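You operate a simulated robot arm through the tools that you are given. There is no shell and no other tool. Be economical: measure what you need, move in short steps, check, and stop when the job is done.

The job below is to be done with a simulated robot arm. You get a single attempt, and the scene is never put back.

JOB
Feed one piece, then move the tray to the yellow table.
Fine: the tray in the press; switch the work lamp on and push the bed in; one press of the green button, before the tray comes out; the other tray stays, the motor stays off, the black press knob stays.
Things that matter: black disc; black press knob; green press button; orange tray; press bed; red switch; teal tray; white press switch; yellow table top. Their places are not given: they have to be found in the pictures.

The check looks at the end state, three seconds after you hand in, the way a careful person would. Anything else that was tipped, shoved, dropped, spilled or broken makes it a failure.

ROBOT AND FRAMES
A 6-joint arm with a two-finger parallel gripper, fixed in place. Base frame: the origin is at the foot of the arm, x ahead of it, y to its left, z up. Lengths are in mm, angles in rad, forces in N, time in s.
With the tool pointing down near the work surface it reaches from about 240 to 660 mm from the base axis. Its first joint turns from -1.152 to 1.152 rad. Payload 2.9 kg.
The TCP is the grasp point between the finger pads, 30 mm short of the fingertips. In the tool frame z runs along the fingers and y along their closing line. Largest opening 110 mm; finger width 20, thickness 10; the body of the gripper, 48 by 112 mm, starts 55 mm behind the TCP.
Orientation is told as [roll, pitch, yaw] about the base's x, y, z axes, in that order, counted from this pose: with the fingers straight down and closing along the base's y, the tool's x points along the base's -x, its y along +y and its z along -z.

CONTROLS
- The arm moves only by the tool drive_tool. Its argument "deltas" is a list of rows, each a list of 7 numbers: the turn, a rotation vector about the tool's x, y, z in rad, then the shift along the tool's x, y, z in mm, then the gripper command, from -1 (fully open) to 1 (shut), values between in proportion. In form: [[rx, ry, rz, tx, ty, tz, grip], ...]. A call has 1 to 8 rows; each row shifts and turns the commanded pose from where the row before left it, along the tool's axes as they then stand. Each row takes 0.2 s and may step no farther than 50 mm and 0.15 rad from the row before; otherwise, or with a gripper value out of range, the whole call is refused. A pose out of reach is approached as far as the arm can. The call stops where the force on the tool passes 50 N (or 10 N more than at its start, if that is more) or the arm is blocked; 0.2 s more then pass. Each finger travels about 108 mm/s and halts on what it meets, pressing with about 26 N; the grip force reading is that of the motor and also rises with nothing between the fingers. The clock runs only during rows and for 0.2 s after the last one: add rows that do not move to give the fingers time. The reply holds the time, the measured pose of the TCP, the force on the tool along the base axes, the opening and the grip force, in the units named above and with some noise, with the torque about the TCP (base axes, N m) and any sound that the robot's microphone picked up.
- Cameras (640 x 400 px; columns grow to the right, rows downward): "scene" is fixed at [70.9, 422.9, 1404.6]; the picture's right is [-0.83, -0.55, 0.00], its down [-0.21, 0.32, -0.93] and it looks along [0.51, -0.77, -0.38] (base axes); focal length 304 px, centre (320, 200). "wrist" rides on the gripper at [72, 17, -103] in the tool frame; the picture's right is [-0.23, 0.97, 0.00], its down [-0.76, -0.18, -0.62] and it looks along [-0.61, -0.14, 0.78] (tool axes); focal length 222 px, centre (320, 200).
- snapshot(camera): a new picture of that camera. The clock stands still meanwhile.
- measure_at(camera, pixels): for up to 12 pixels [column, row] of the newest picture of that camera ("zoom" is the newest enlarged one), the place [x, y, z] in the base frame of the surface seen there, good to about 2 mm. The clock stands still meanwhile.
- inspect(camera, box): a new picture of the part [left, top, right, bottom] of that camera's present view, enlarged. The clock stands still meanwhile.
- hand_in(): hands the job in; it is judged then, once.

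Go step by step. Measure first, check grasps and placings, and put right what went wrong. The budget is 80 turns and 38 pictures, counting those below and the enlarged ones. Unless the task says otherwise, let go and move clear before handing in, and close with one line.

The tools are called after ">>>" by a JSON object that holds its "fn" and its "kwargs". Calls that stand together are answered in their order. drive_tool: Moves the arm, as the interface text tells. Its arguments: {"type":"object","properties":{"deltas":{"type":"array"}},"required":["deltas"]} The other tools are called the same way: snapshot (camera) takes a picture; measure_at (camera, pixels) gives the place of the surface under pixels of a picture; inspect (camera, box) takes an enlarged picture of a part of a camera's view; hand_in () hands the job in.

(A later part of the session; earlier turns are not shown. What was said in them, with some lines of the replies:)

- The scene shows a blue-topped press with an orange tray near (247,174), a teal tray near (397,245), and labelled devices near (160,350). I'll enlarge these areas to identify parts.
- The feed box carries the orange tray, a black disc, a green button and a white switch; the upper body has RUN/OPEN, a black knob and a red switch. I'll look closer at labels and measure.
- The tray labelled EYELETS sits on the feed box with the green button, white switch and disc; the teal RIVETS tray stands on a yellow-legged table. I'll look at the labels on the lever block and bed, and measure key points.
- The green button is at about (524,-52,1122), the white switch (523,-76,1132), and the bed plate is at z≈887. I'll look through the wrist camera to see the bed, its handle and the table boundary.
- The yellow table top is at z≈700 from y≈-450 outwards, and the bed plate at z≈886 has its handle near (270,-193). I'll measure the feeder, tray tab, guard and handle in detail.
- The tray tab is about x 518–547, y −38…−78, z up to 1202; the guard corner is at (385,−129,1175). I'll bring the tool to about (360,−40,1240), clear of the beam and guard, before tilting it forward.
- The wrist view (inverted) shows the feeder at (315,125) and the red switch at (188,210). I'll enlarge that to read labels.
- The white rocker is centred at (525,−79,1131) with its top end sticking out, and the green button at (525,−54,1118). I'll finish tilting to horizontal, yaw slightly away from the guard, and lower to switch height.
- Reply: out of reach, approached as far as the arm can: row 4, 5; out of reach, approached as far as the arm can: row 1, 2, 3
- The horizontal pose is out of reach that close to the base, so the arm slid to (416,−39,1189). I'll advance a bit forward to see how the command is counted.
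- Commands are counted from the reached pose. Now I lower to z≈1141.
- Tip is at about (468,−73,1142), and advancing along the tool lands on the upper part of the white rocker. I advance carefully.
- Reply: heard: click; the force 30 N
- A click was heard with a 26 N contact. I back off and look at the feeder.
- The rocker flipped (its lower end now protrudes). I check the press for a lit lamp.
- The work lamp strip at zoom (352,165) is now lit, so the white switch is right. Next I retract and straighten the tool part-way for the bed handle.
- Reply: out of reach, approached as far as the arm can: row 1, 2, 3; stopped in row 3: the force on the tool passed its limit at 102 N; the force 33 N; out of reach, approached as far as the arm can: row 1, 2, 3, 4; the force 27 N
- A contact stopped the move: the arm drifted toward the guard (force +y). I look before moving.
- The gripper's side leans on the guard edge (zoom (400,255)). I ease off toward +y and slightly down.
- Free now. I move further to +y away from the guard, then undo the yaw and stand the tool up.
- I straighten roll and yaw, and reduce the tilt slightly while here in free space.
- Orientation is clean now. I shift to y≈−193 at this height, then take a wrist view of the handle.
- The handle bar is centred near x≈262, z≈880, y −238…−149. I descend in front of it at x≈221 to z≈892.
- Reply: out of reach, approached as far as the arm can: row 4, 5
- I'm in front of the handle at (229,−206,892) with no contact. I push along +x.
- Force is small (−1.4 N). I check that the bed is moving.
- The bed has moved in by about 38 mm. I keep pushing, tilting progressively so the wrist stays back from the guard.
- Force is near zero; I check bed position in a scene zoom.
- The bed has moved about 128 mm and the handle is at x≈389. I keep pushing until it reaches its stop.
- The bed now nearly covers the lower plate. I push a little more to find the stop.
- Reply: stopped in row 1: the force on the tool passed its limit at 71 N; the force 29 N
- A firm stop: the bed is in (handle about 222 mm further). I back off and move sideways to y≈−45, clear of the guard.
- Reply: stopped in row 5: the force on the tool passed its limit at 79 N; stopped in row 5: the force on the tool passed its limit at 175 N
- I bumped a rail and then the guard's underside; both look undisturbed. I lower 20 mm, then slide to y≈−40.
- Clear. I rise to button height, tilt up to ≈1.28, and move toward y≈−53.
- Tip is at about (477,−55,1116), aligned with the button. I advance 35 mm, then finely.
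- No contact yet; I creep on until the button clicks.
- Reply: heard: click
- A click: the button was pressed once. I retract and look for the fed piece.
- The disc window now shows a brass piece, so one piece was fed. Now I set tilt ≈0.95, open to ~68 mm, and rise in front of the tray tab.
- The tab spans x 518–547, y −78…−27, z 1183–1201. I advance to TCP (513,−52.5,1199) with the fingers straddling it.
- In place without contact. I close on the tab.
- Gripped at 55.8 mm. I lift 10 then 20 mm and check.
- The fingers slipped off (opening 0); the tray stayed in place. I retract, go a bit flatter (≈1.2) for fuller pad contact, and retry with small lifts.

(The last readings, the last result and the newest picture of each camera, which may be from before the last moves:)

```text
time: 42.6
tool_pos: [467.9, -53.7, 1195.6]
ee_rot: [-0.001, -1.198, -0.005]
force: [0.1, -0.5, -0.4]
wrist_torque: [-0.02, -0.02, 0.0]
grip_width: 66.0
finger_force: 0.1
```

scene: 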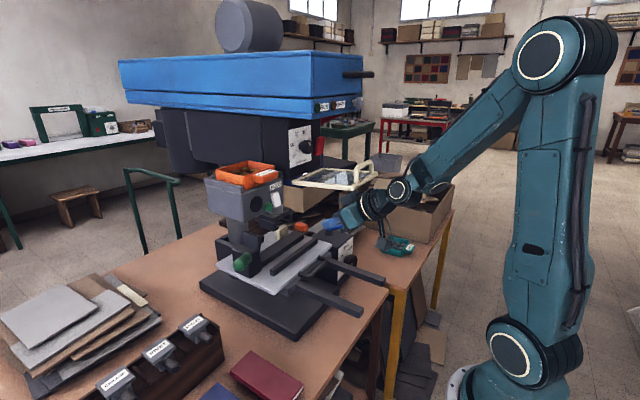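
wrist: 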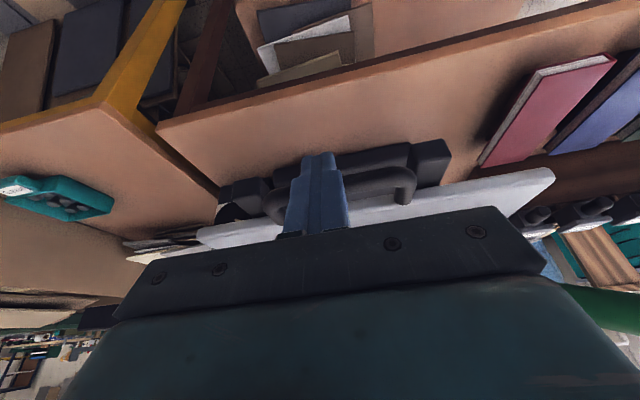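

>>> {"fn": "drive_tool", "kwargs": {"deltas": [[0, 0, 0, -8.5, 0.7, 21.9, -0.2], [0, 0, 0, -5, 0, 13, -0.2], [0, 0, 0, -3.5, 0, 9, -0.2], [0, 0, 0, 0, 0, 0, 1], [0, 0, 0, 0, 0, 0, 1], [0, 0, 0, 0, 0, 0, 1]]}}

>>> {"fn": "drive_tool", "kwargs": {"deltas": [[0, 0, 0, -1.9, 0, -0.7, 1], [0, 0, 0, 0, 0, 0, 1]]}}

```text
time: 44.0
tool_pos: [514.5, -53.1, 1195.1]
ee_rot: [-0.002, -1.2, -0.008]
force: [0.1, -0.4, 1.2]
wrist_torque: [0.08, -0.21, -0.11]
grip_width: 55.5
finger_force: 26.7
```

```text
time: 44.6
tool_pos: [514.0, -53.7, 1197.2]
ee_rot: [-0.001, -1.195, -0.006]
force: [-0.4, 0.6, 0.1]
wrist_torque: [-0.02, 0.11, -0.05]
grip_width: 55.7
finger_force: 25.9
```

>>> {"fn": "drive_tool", "kwargs": {"deltas": [[0, 0, 0, -2.8, 0, -1.1, 1], [0, 0, 0, -2.8, 0, -1.1, 1], [0, 0, 0, 0, 0, 0, 1]]}}

```text
time: 45.5
tool_pos: [513.9, -52.4, 1202.6]
ee_rot: [-0.002, -1.197, -0.005]
force: [-0.2, -0.3, -1.7]
wrist_torque: [-0.01, 0.12, 0.0]
grip_width: 55.7
finger_force: 26.2
```

Load is −1.7 N, 0.12 N·m: the tray seems to hang on the tab. I continue slowly.

>>> {"fn": "drive_tool", "kwargs": {"deltas": [[0, 0, 0, -3.7, 0, -1.5, 1], [0, 0, 0, -3.7, 0, -1.5, 1], [0, 0, 0, -3.7, 0, -1.5, 1], [0, 0, 0, 0, 0, 0, 1]]}}

>>> {"fn": "inspect", "kwargs": {"camera": "scene", "box": [200, 130, 328, 210]}}

```text
time: 46.5
tool_pos: [515.4, -53.2, 1213.9]
ee_rot: [-0.001, -1.198, -0.008]
force: [-0.2, 0.3, -0.9]
wrist_torque: [0.0, 0.11, -0.01]
grip_width: 55.6
finger_force: 25.9
```

```text
5.00 times, centred on (264, 170) of scene
```

zoom: 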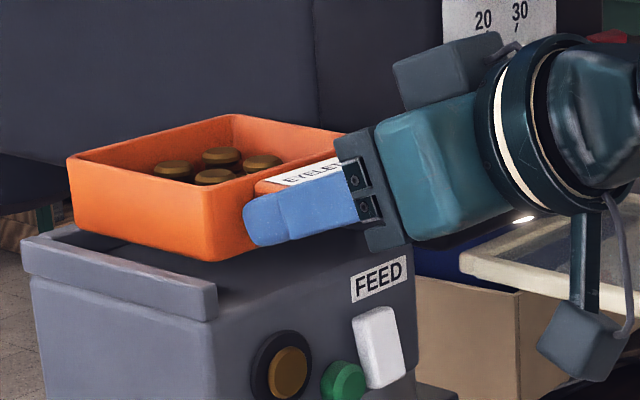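

The tray is lifted level with its pieces. I raise 12 mm more and draw it straight out toward the robot.

>>> {"fn": "drive_tool", "kwargs": {"deltas": [[0, 0, 0, -5.6, 0, -2.2, 1], [0, 0, 0, -5.6, 0, -2.2, 1], [0, 0, 0, 6.7, 0, -17.3, 1], [0, 0, 0, 6.7, 0, -17.3, 1], [0, 0, 0, 6.7, 0, -17.3, 1], [0, 0, 0, 6.7, 0, -17.3, 1], [0, 0, 0, 6.7, 0, -17.3, 1], [0, 0, 0, 0, 0, 0, 1]]}}

```text
time: 48.2
tool_pos: [421.6, -52.5, 1227.1]
ee_rot: [-0.001, -1.197, -0.004]
force: [-0.1, 0.1, -1.5]
wrist_torque: [0.0, 0.1, -0.02]
grip_width: 55.7
finger_force: 26.3
```

>>> {"fn": "drive_tool", "kwargs": {"deltas": [[0, 0, 0, 5, 0, -13, 1], [0, 0, 0, 5, 0, -13, 1], [0, 0, 0, -17, 0, -6.5, 1], [0, 0, 0, -17, 0, -6.5, 1], [0, 0, 0, -17, 0, -6.5, 1], [0, 0, 0, 0, 0, 0, 1]]}}

```text
time: 49.6
tool_pos: [392.8, -50.6, 1281.9]
ee_rot: [0.0, -1.197, -0.006]
force: [-0.5, 0.1, -1.1]
wrist_torque: [0.01, 0.09, -0.01]
grip_width: 55.9
finger_force: 26.5
```

I try to pull further back to tighten the radius before swinging past the guard and knob.

>>> {"fn": "drive_tool", "kwargs": {"deltas": [[0, 0, 0, 9.5, 0, -10, 1], [0, 0, 0, 9.5, 0, -10, 1], [0, 0, 0, 4.6, 0, -12, 1], [0, 0, 0, 4.6, 0, -12, 1], [0, 0, 0, 0, 0, 0, 1]]}}

```text
time: 50.9
tool_pos: [342.1, -51.9, 1271.1]
ee_rot: [-0.001, -1.197, -0.008]
force: [0.6, -1.0, -1.3]
wrist_torque: [0.01, 0.1, -0.02]
grip_width: 55.8
finger_force: 25.3
```

>>> {"fn": "drive_tool", "kwargs": {"deltas": [[0, 0, 0, 4.6, 0, -12, 1], [0, 0, 0, 4.6, 0, -12, 1], [0, 0, 0, 0, 0, 0, 1]]}}

```text
time: 51.6
tool_pos: [317.8, -51.3, 1272.0]
ee_rot: [-0.001, -1.196, -0.005]
force: [0.4, 0.1, -1.2]
wrist_torque: [0.0, 0.14, 0.01]
grip_width: 55.7
finger_force: 26.0
```

Reach is fine at radius 322 mm. I swing toward −y while turning the tool along, passing above the guard handle (top ≈1217; tray bottom ≈1244).

>>> {"fn": "drive_tool", "kwargs": {"deltas": [[0.0932, 0, 0.0363, 1.5, -31.9, -4, 1], [0.0932, 0, 0.0363, 1.5, -31.9, -4, 1], [0.0932, 0, 0.0363, 1.5, -31.9, -4, 1], [0.0932, 0, 0.0363, 1.5, -31.9, -4, 1], [0, 0, 0, 0, 0, 0, 1]]}}

```text
time: 52.9
tool_pos: [280.3, -173.5, 1272.7]
ee_rot: [-0.003, -1.198, -0.407]
force: [0.6, 0.6, -0.9]
wrist_torque: [0.04, 0.13, 0.02]
grip_width: 55.8
finger_force: 26.2
```

>>> {"fn": "drive_tool", "kwargs": {"deltas": [[0.0932, 0, 0.0363, 1.5, -31.9, -4, 1], [0.0932, 0, 0.0363, 1.5, -31.9, -4, 1], [0.0932, 0, 0.0363, 1.5, -31.9, -4, 1], [0.0932, 0, 0.0363, 1.5, -31.9, -4, 1], [0, 0, 0, 0, 0, 0, 1]]}}

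>>> {"fn": "inspect", "kwargs": {"camera": "wrist", "box": [0, 0, 640, 400]}}

```text
time: 54.0
tool_pos: [211.5, -265.5, 1272.2]
ee_rot: [-0.008, -1.198, -0.805]
force: [-0.4, 0.6, -1.6]
wrist_torque: [0.08, 0.1, -0.02]
grip_width: 55.9
finger_force: 26.0
out of reach, approached as far as the arm can: row 3, 4
```

```text
1.00 times, centred on (320, 200) of wrist (not enlarged: the box is as wide or as high as the picture)
```

zoom: 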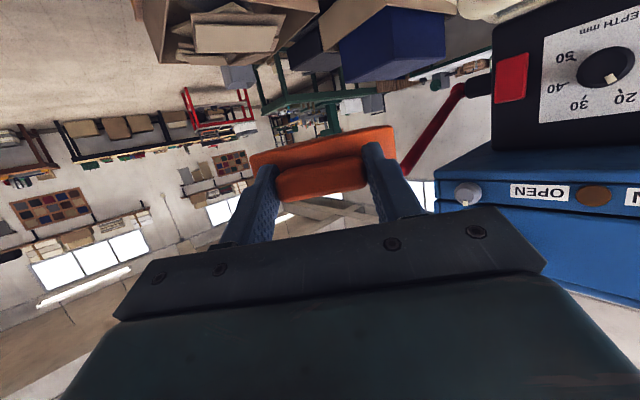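

From the earlier readings the yellow table's corner is near (303,−482), z 700. I line the tool up radially, then descend outward in a diagonal toward (317,−463,780).

>>> {"fn": "drive_tool", "kwargs": {"deltas": [[0.0675, 0, 0.0263, 0, 0, 0, 1], [0.0675, 0, 0.0263, 10, 0, 10, 1], [0, 0, 0, 20, -2, 20, 1], [0, 0, 0, 24, -2, 24, 1], [0, 0, 0, 24, -2, 24, 1], [0, 0, 0, 24, -2, 24, 1], [0, 0, 0, 20, -2, 20, 1], [0, 0, 0, 10, -1, 10, 1]]}}

```text
time: 55.9
tool_pos: [247.6, -333.3, 1101.4]
ee_rot: [-0.003, -1.197, -0.946]
force: [-0.1, 0.4, -2.5]
wrist_torque: [0.09, 0.05, -0.03]
grip_width: 55.7
finger_force: 26.3
```

>>> {"fn": "drive_tool", "kwargs": {"deltas": [[0, 0, 0, 14, -1.5, 15, 1], [0, 0, 0, 24, -2, 25, 1], [0, 0, 0, 24, -2, 25, 1], [0, 0, 0, 24, -2, 25, 1], [0, 0, 0, 24, -2, 25, 1], [0, 0, 0, 24, -2, 25, 1], [0, 0, 0, 20, -2, 21, 1], [0, 0, 0, 12, -1.5, 13, 1]]}}

```text
time: 57.6
tool_pos: [295.2, -426.3, 883.0]
ee_rot: [-0.007, -1.199, -0.948]
force: [-0.5, 0.1, -2.1]
wrist_torque: [0.06, 0.06, -0.01]
grip_width: 55.6
finger_force: 26.1
```

>>> {"fn": "drive_tool", "kwargs": {"deltas": [[0, 0, 0, 7, -0.7, 15, 1], [0, 0, 0, 10, -0.8, 22, 1], [0, 0, 0, 10, -0.8, 22, 1], [0, 0, 0, 10, -0.8, 22, 1], [0, 0, 0, 10, -0.8, 22, 1], [0, 0, 0, 10.3, -0.6, 19.8, 1], [0, 0, 0, 0, 0, 0, 1]]}}

>>> {"fn": "inspect", "kwargs": {"camera": "scene", "box": [310, 190, 470, 300]}}

```text
time: 59.2
tool_pos: [344.2, -504.1, 785.0]
ee_rot: [-0.004, -1.198, -0.949]
force: [0.2, 0.1, -2.8]
wrist_torque: [0.12, 0.07, 0.03]
grip_width: 55.9
finger_force: 25.9
```

```text
3.64 times, centred on (390, 245) of scene
```

zoom: 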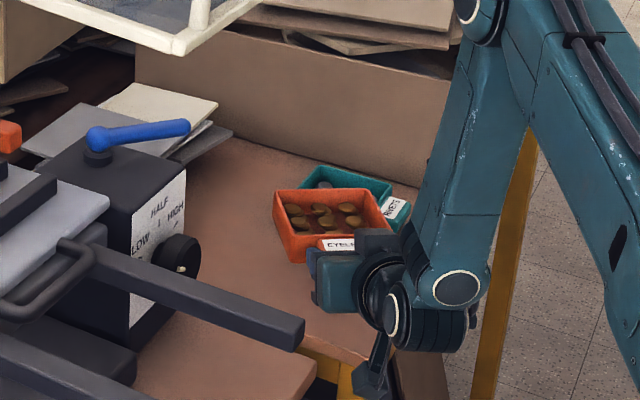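

>>> {"fn": "measure_at", "kwargs": {"camera": "zoom", "pixels": [[277, 195], [292, 258], [332, 192], [388, 228], [300, 325], [345, 345], [290, 315], [365, 352], [305, 178], [260, 280]]}}

```text
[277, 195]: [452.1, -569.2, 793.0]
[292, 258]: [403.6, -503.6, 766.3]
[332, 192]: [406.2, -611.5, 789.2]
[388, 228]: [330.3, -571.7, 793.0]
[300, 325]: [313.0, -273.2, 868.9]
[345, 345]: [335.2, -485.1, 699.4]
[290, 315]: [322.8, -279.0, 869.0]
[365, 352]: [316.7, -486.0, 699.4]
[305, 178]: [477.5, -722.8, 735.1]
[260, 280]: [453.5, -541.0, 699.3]
```

The tray sits over the table with margin to the edges (corner (404,−503) vs edge y≈−482). I lower it 48 mm, then finely.

>>> {"fn": "drive_tool", "kwargs": {"deltas": [[0, 0, 0, 11.2, 0, 4.4, 1], [0, 0, 0, 15, 0, 5.8, 1], [0, 0, 0, 11.2, 0, 4.4, 1], [0, 0, 0, 7.4, 0, 2.9, 1], [0, 0, 0, 0, 0, 0, 1]]}}

>>> {"fn": "drive_tool", "kwargs": {"deltas": [[0, 0, 0, 1.9, 0, 0.7, 1], [0, 0, 0, 1.9, 0, 0.7, 1], [0, 0, 0, 0, 0, 0, 1]]}}

```text
time: 60.5
tool_pos: [344.3, -504.5, 738.2]
ee_rot: [-0.005, -1.199, -0.947]
force: [0.0, -0.8, -1.2]
wrist_torque: [0.08, 0.05, 0.0]
grip_width: 55.8
finger_force: 25.9
```

```text
time: 61.2
tool_pos: [344.4, -505.4, 732.8]
ee_rot: [-0.005, -1.198, -0.948]
force: [-0.4, 0.0, -1.7]
wrist_torque: [0.06, 0.06, 0.0]
grip_width: 55.9
finger_force: 26.4
```

>>> {"fn": "drive_tool", "kwargs": {"deltas": [[0, 0, 0, 1.9, 0, 0.7, 1], [0, 0, 0, 0, 0, 0, 1]]}}

>>> {"fn": "drive_tool", "kwargs": {"deltas": [[0, 0, 0, 1.4, 0, 0.5, 1], [0, 0, 0, 0, 0, 0, 1]]}}

```text
time: 61.9
tool_pos: [344.1, -504.9, 731.5]
ee_rot: [-0.005, -1.2, -0.949]
force: [0.1, 1.0, -1.9]
wrist_torque: [0.1, 0.04, -0.02]
grip_width: 55.8
finger_force: 26.1
```

```text
time: 62.5
tool_pos: [343.4, -504.4, 729.8]
ee_rot: [-0.005, -1.199, -0.947]
force: [0.6, -0.1, -1.9]
wrist_torque: [0.08, 0.06, -0.01]
grip_width: 55.7
finger_force: 26.2
```

>>> {"fn": "drive_tool", "kwargs": {"deltas": [[0, 0, 0, 1.4, 0, 0.5, 1], [0, 0, 0, 0, 0, 0, 1]]}}

>>> {"fn": "drive_tool", "kwargs": {"deltas": [[0, 0, 0, 1.4, 0, 0.5, 1], [0, 0, 0, 0, 0, 0, 1]]}}

```text
time: 63.0
tool_pos: [343.1, -504.4, 729.2]
ee_rot: [-0.007, -1.199, -0.949]
force: [0.6, -0.9, -2.0]
wrist_torque: [0.08, 0.08, 0.0]
grip_width: 55.7
finger_force: 25.4
```

```text
time: 63.6
tool_pos: [343.9, -504.5, 727.1]
ee_rot: [-0.006, -1.199, -0.947]
force: [0.6, 0.6, -1.8]
wrist_torque: [0.07, 0.07, -0.01]
grip_width: 55.9
finger_force: 26.4
```

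>>> {"fn": "drive_tool", "kwargs": {"deltas": [[0, 0, 0, 1.4, 0, 0.5, 1], [0, 0, 0, 0, 0, 0, 1]]}}

>>> {"fn": "drive_tool", "kwargs": {"deltas": [[0, 0, 0, 1.4, 0, 0.5, 1], [0, 0, 0, 0, 0, 0, 1]]}}

>>> {"fn": "inspect", "kwargs": {"camera": "scene", "box": [350, 220, 430, 280]}}

```text
time: 64.2
tool_pos: [343.7, -504.4, 726.0]
ee_rot: [-0.003, -1.201, -0.948]
force: [0.4, 0.5, -0.7]
wrist_torque: [-0.03, -0.13, 0.07]
grip_width: 55.7
finger_force: 26.0
```

```text
time: 64.8
tool_pos: [345.8, -504.4, 724.4]
ee_rot: [-0.004, -1.204, -0.949]
force: [1.1, 2.3, 5.7]
wrist_torque: [0.04, -0.24, 0.11]
grip_width: 55.7
finger_force: 25.9
```

```text
6.67 times, centred on (390, 250) of scene
```

zoom: 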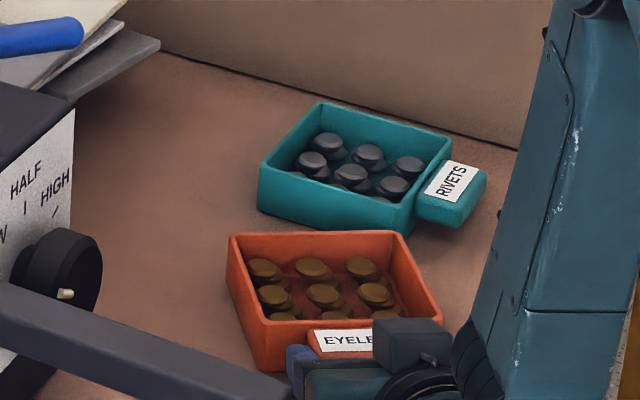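

The tray rests on the table (+5.7 N), clear of the teal tray. I open the fingers and withdraw backward along the tool axis.

>>> {"fn": "drive_tool", "kwargs": {"deltas": [[0, 0, 0, 0, 0, 0, -0.3], [0, 0, 0, 0, 0, 0, -0.3], [0, 0, 0, 2.7, 0, -7, -0.3], [0, 0, 0, 5.4, 0, -14, -0.3], [0, 0, 0, 0, 0, -25, -0.3], [0, 0, 0, 0, 0, -25, -0.3], [0, 0, 0, 0, 0, 0, -0.3]]}}

```text
time: 66.5
tool_pos: [303.8, -446.9, 740.1]
ee_rot: [-0.005, -1.198, -0.947]
force: [0.3, -0.1, -0.4]
wrist_torque: [-0.06, -0.01, 0.01]
grip_width: 71.4
finger_force: 0.1
```

Released without load. I lift clear and take a final look.

>>> {"fn": "drive_tool", "kwargs": {"deltas": [[0, 0, 0, -28, 0, -20, -0.3], [0, 0, 0, -35, 0, -22, -0.3], [0, 0, 0, -35, 0, -22, -0.3], [0, 0, 0, -35, 0, -22, -0.3], [0, 0, 0, -35, 0, -22, -0.3], [0, 0, 0, 0, 0, 0, -0.3]]}}

>>> {"fn": "inspect", "kwargs": {"camera": "scene", "box": [190, 100, 430, 300]}}

```text
time: 67.8
tool_pos: [282.1, -417.9, 937.1]
ee_rot: [-0.005, -1.197, -0.948]
force: [-0.2, -0.4, 0.8]
wrist_torque: [0.03, -0.02, 0.01]
grip_width: 71.4
finger_force: 0.1
```

```text
2.00 times, centred on (310, 200) of scene
```

zoom: 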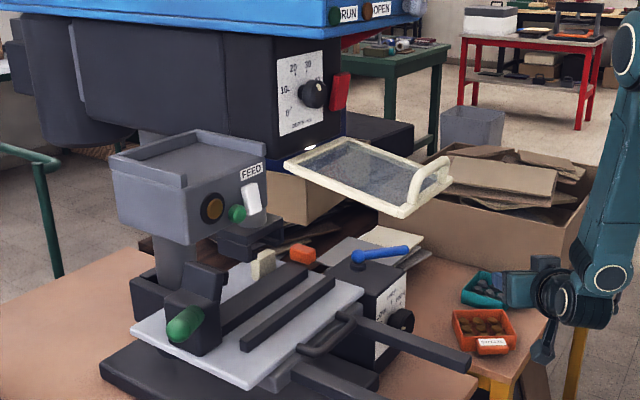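

The tray, lamp and bed look right, but the cream guard at zoom (370,175) appears tilted compared with the start. I measure it.

>>> {"fn": "measure_at", "kwargs": {"camera": "zoom", "pixels": [[403, 212], [288, 162], [345, 141], [450, 186], [415, 180], [440, 163], [350, 185], [400, 163], [312, 95], [340, 92]]}}

```text
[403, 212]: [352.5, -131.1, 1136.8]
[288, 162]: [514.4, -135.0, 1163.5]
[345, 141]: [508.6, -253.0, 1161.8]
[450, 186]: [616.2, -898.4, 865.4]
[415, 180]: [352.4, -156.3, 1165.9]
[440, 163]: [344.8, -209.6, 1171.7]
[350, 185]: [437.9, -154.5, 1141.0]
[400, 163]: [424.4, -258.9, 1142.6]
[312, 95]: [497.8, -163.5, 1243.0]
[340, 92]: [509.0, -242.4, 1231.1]
```

The guard was nudged down about 0.25 rad by my arm (its handle went from z≈1217 to ≈1172) and it holds its angle by friction. I will push it gently back up from below; first I bring the closed gripper back and up in front.

>>> {"fn": "drive_tool", "kwargs": {"deltas": [[0, 0, 0, -16.4, 2.8, -25.6, -0.3], [0, 0, 0, -16.4, 2.8, -25.6, 1], [0, 0, 0, -16.4, 2.8, -25.6, 1], [0, 0, 0, -16.4, 2.8, -25.6, 1], [0, 0, 0, -16.4, 2.8, -25.6, 1], [0, 0, 0, 0, 0, 0, 1]]}}

```text
time: 69.2
tool_pos: [249.8, -350.0, 1066.5]
ee_rot: [-0.005, -1.198, -0.95]
force: [-0.2, -0.1, -0.3]
wrist_torque: [0.02, -0.05, 0.0]
grip_width: 0.0
finger_force: 26.0
out of reach, approached as far as the arm can: row 4, 5
```

>>> {"fn": "drive_tool", "kwargs": {"deltas": [[-0.0932, 0, -0.0363, 0, 42, 0, 1], [-0.0932, 0, -0.0363, 0, 42, 0, 1], [-0.0932, 0, -0.0363, 0, 42, 0, 1], [0, 0, 0, 0, 0, 0, 1]]}}

```text
time: 70.2
tool_pos: [345.2, -267.3, 1065.9]
ee_rot: [-0.005, -1.198, -0.648]
force: [-0.6, 0.4, -0.2]
wrist_torque: [0.0, -0.02, -0.01]
grip_width: 0.2
finger_force: 26.1
```

I turn the tool to face straight along +x, then slide to y≈−200 beneath the guard's front bar.

>>> {"fn": "drive_tool", "kwargs": {"deltas": [[-0.1212, 0, -0.0472, 0, 0, 0, 1], [-0.1212, 0, -0.0472, 0, 0, 0, 1], [-0.1212, 0, -0.0472, 0, 0, 0, 1], [-0.1212, 0, -0.0472, 0, 0, 0, 1], [-0.1212, 0, -0.0472, 0, 0, 0, 1], [0, 0, 0, 0, 22, 0, 1], [0, 0, 0, 0, 22, 0, 1], [0, 0, 0, 0, 22, 0, 1]]}}

```text
time: 72.0
tool_pos: [371.9, -187.8, 1066.9]
ee_rot: [-0.002, -1.198, -0.001]
force: [0.2, -0.2, 0.5]
wrist_torque: [0.0, 0.0, 0.03]
grip_width: 0.0
finger_force: 25.8
out of reach, approached as far as the arm can: row 4, 5
```

>>> {"fn": "drive_tool", "kwargs": {"deltas": [[0, 0, 0, -10.3, -4, -14.7, 1], [0, 0, 0, -10.3, -4, -14.7, 1], [0, 0, 0, 0, 0, 0, 1]]}}

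>>> {"fn": "inspect", "kwargs": {"camera": "scene", "box": [280, 140, 408, 220]}}

```text
time: 72.8
tool_pos: [351.9, -197.4, 1098.5]
ee_rot: [-0.001, -1.196, -0.002]
force: [-0.5, 0.0, -0.1]
wrist_torque: [0.0, -0.04, 0.03]
grip_width: 0.0
finger_force: 25.9
```

```text
5.00 times, centred on (344, 180) of scene
```

zoom: 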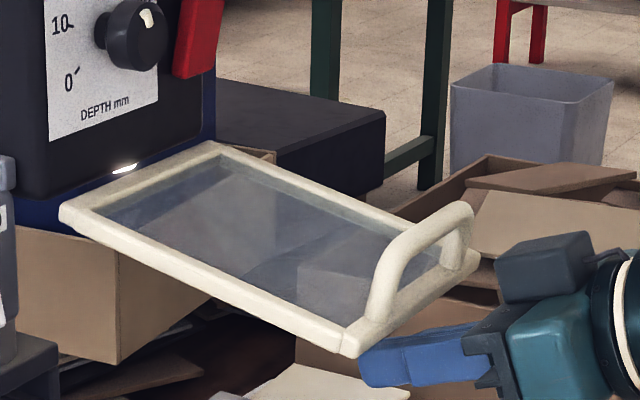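

>>> {"fn": "measure_at", "kwargs": {"camera": "zoom", "pixels": [[440, 212], [400, 240], [460, 215], [345, 345], [415, 325], [200, 275], [75, 215], [300, 325], [400, 345]]}}

```text
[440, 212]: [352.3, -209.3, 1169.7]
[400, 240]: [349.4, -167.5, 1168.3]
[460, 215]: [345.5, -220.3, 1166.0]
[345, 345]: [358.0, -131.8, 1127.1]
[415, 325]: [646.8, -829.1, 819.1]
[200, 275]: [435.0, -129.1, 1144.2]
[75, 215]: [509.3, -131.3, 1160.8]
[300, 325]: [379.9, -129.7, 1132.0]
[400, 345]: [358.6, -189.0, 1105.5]
```

The handle top is at z≈1169 and must return to ≈1217. My finger lies under the front bar (finger top ≈1105); I raise slowly.

>>> {"fn": "drive_tool", "kwargs": {"deltas": [[0, 0, 0, -9.3, 0, -3.6, 1], [0, 0, 0, -7, 0, -2.7, 1], [0, 0, 0, -7, 0, -2.7, 1], [0, 0, 0, -7, 0, -2.7, 1], [0, 0, 0, -7, 0, -2.7, 1], [0, 0, 0, 0, 0, 0, 1]]}}

```text
time: 74.2
tool_pos: [351.7, -195.6, 1136.9]
ee_rot: [-0.001, -1.198, -0.003]
force: [-0.2, 0.1, -0.9]
wrist_torque: [-0.01, 0.01, -0.01]
grip_width: 0.0
finger_force: 26.0
```

>>> {"fn": "drive_tool", "kwargs": {"deltas": [[0, 0, 0, -6.5, 0, -2.5, 1], [0, 0, 0, -6.5, 0, -2.5, 1], [0, 0, 0, -4, 0, -1.6, 1], [0, 0, 0, 0, 0, 0, 1]]}}

>>> {"fn": "inspect", "kwargs": {"camera": "scene", "box": [280, 140, 408, 220]}}

```text
time: 75.2
tool_pos: [352.4, -197.3, 1155.7]
ee_rot: [-0.003, -1.196, -0.002]
force: [-0.5, 0.6, -0.7]
wrist_torque: [0.01, -0.02, 0.0]
grip_width: 0.2
finger_force: 26.7
```

```text
5.00 times, centred on (344, 180) of scene
```

zoom: 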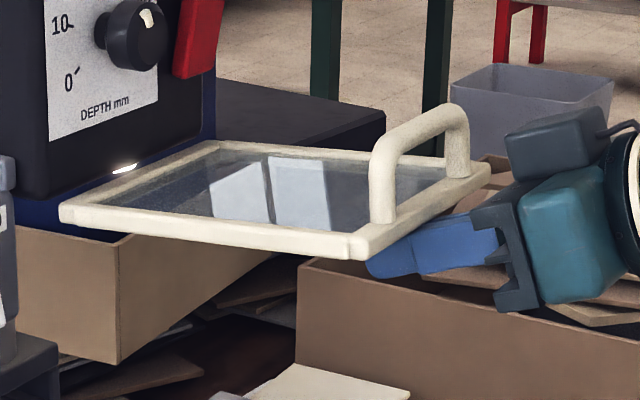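

>>> {"fn": "measure_at", "kwargs": {"camera": "zoom", "pixels": [[450, 110], [430, 118], [390, 150], [355, 247], [300, 243], [270, 240], [200, 227]]}}

```text
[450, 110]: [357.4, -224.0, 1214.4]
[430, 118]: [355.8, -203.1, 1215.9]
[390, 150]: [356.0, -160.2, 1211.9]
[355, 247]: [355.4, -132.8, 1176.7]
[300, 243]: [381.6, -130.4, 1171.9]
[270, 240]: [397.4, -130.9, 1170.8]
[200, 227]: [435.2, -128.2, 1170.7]
```

Handle top is at ≈1215 versus 1217 at the start. I raise 2.5 mm more, then lower the finger away and move clear to the side.

>>> {"fn": "drive_tool", "kwargs": {"deltas": [[0, 0, 0, -2.3, 0, -0.9, 1], [0, 0, 0, 0, 0, 0, 1], [0, 0, 0, 7, 0, 2.7, 1], [0, 0, 0, 14, 0, 5.4, 1], [0, 0, 0, 18, 0, 7, 1], [0, 0, 0, 14, 0, 5.4, 1], [0, 0, 0, 0, 0, 0, 1]]}}

```text
time: 76.8
tool_pos: [351.3, -196.1, 1100.3]
ee_rot: [-0.001, -1.197, -0.003]
force: [0.4, 0.2, -0.4]
wrist_torque: [0.0, -0.02, 0.02]
grip_width: 0.0
finger_force: 26.0
5 turns are left
```

Finger is free below the guard. I slide aside toward −y, out from under it.

>>> {"fn": "drive_tool", "kwargs": {"deltas": [[0, 0, 0, 0, -35, 0, 1], [0, 0, 0, 0, -35, 0, 1], [0, 0, 0, 0, -35, 0, 1], [0, 0, 0, 0, -30, 0, 1], [0, 0, 0, 0, 0, 0, 1]]}}

>>> {"fn": "snapshot", "kwargs": {"camera": "scene"}}

```text
time: 78.0
tool_pos: [397.9, -310.5, 1101.0]
ee_rot: [0.0, -1.197, 0.0]
force: [0.0, 0.7, 0.2]
wrist_torque: [-0.03, -0.02, 0.0]
grip_width: 0.2
finger_force: 26.0
out of reach, approached as far as the arm can: row 1, 2, 3, 4
```

```text
refused: no pictures are left
4 turns are left
```

The arm is at (398,−310,1101) with no contact force, and the gripper is empty. The last readings put the lamp on, the bed in, one piece fed and the tray on the yellow table, so I hand in.

>>> {"fn": "hand_in", "kwargs": {}}

```text
The job is handed in.
```

I handed the job in with the work done: lamp on, bed pushed in to its stop, green button pressed once, one piece showing in the black disc, and the orange EYELETS tray on the yellow table. I never touched the teal tray, the red motor switch or the black knob, but my arm knocked the press's clear guard down. I pushed it back up to within about 2 mm of where it started. I had no pictures left to confirm it stayed there after I let go.
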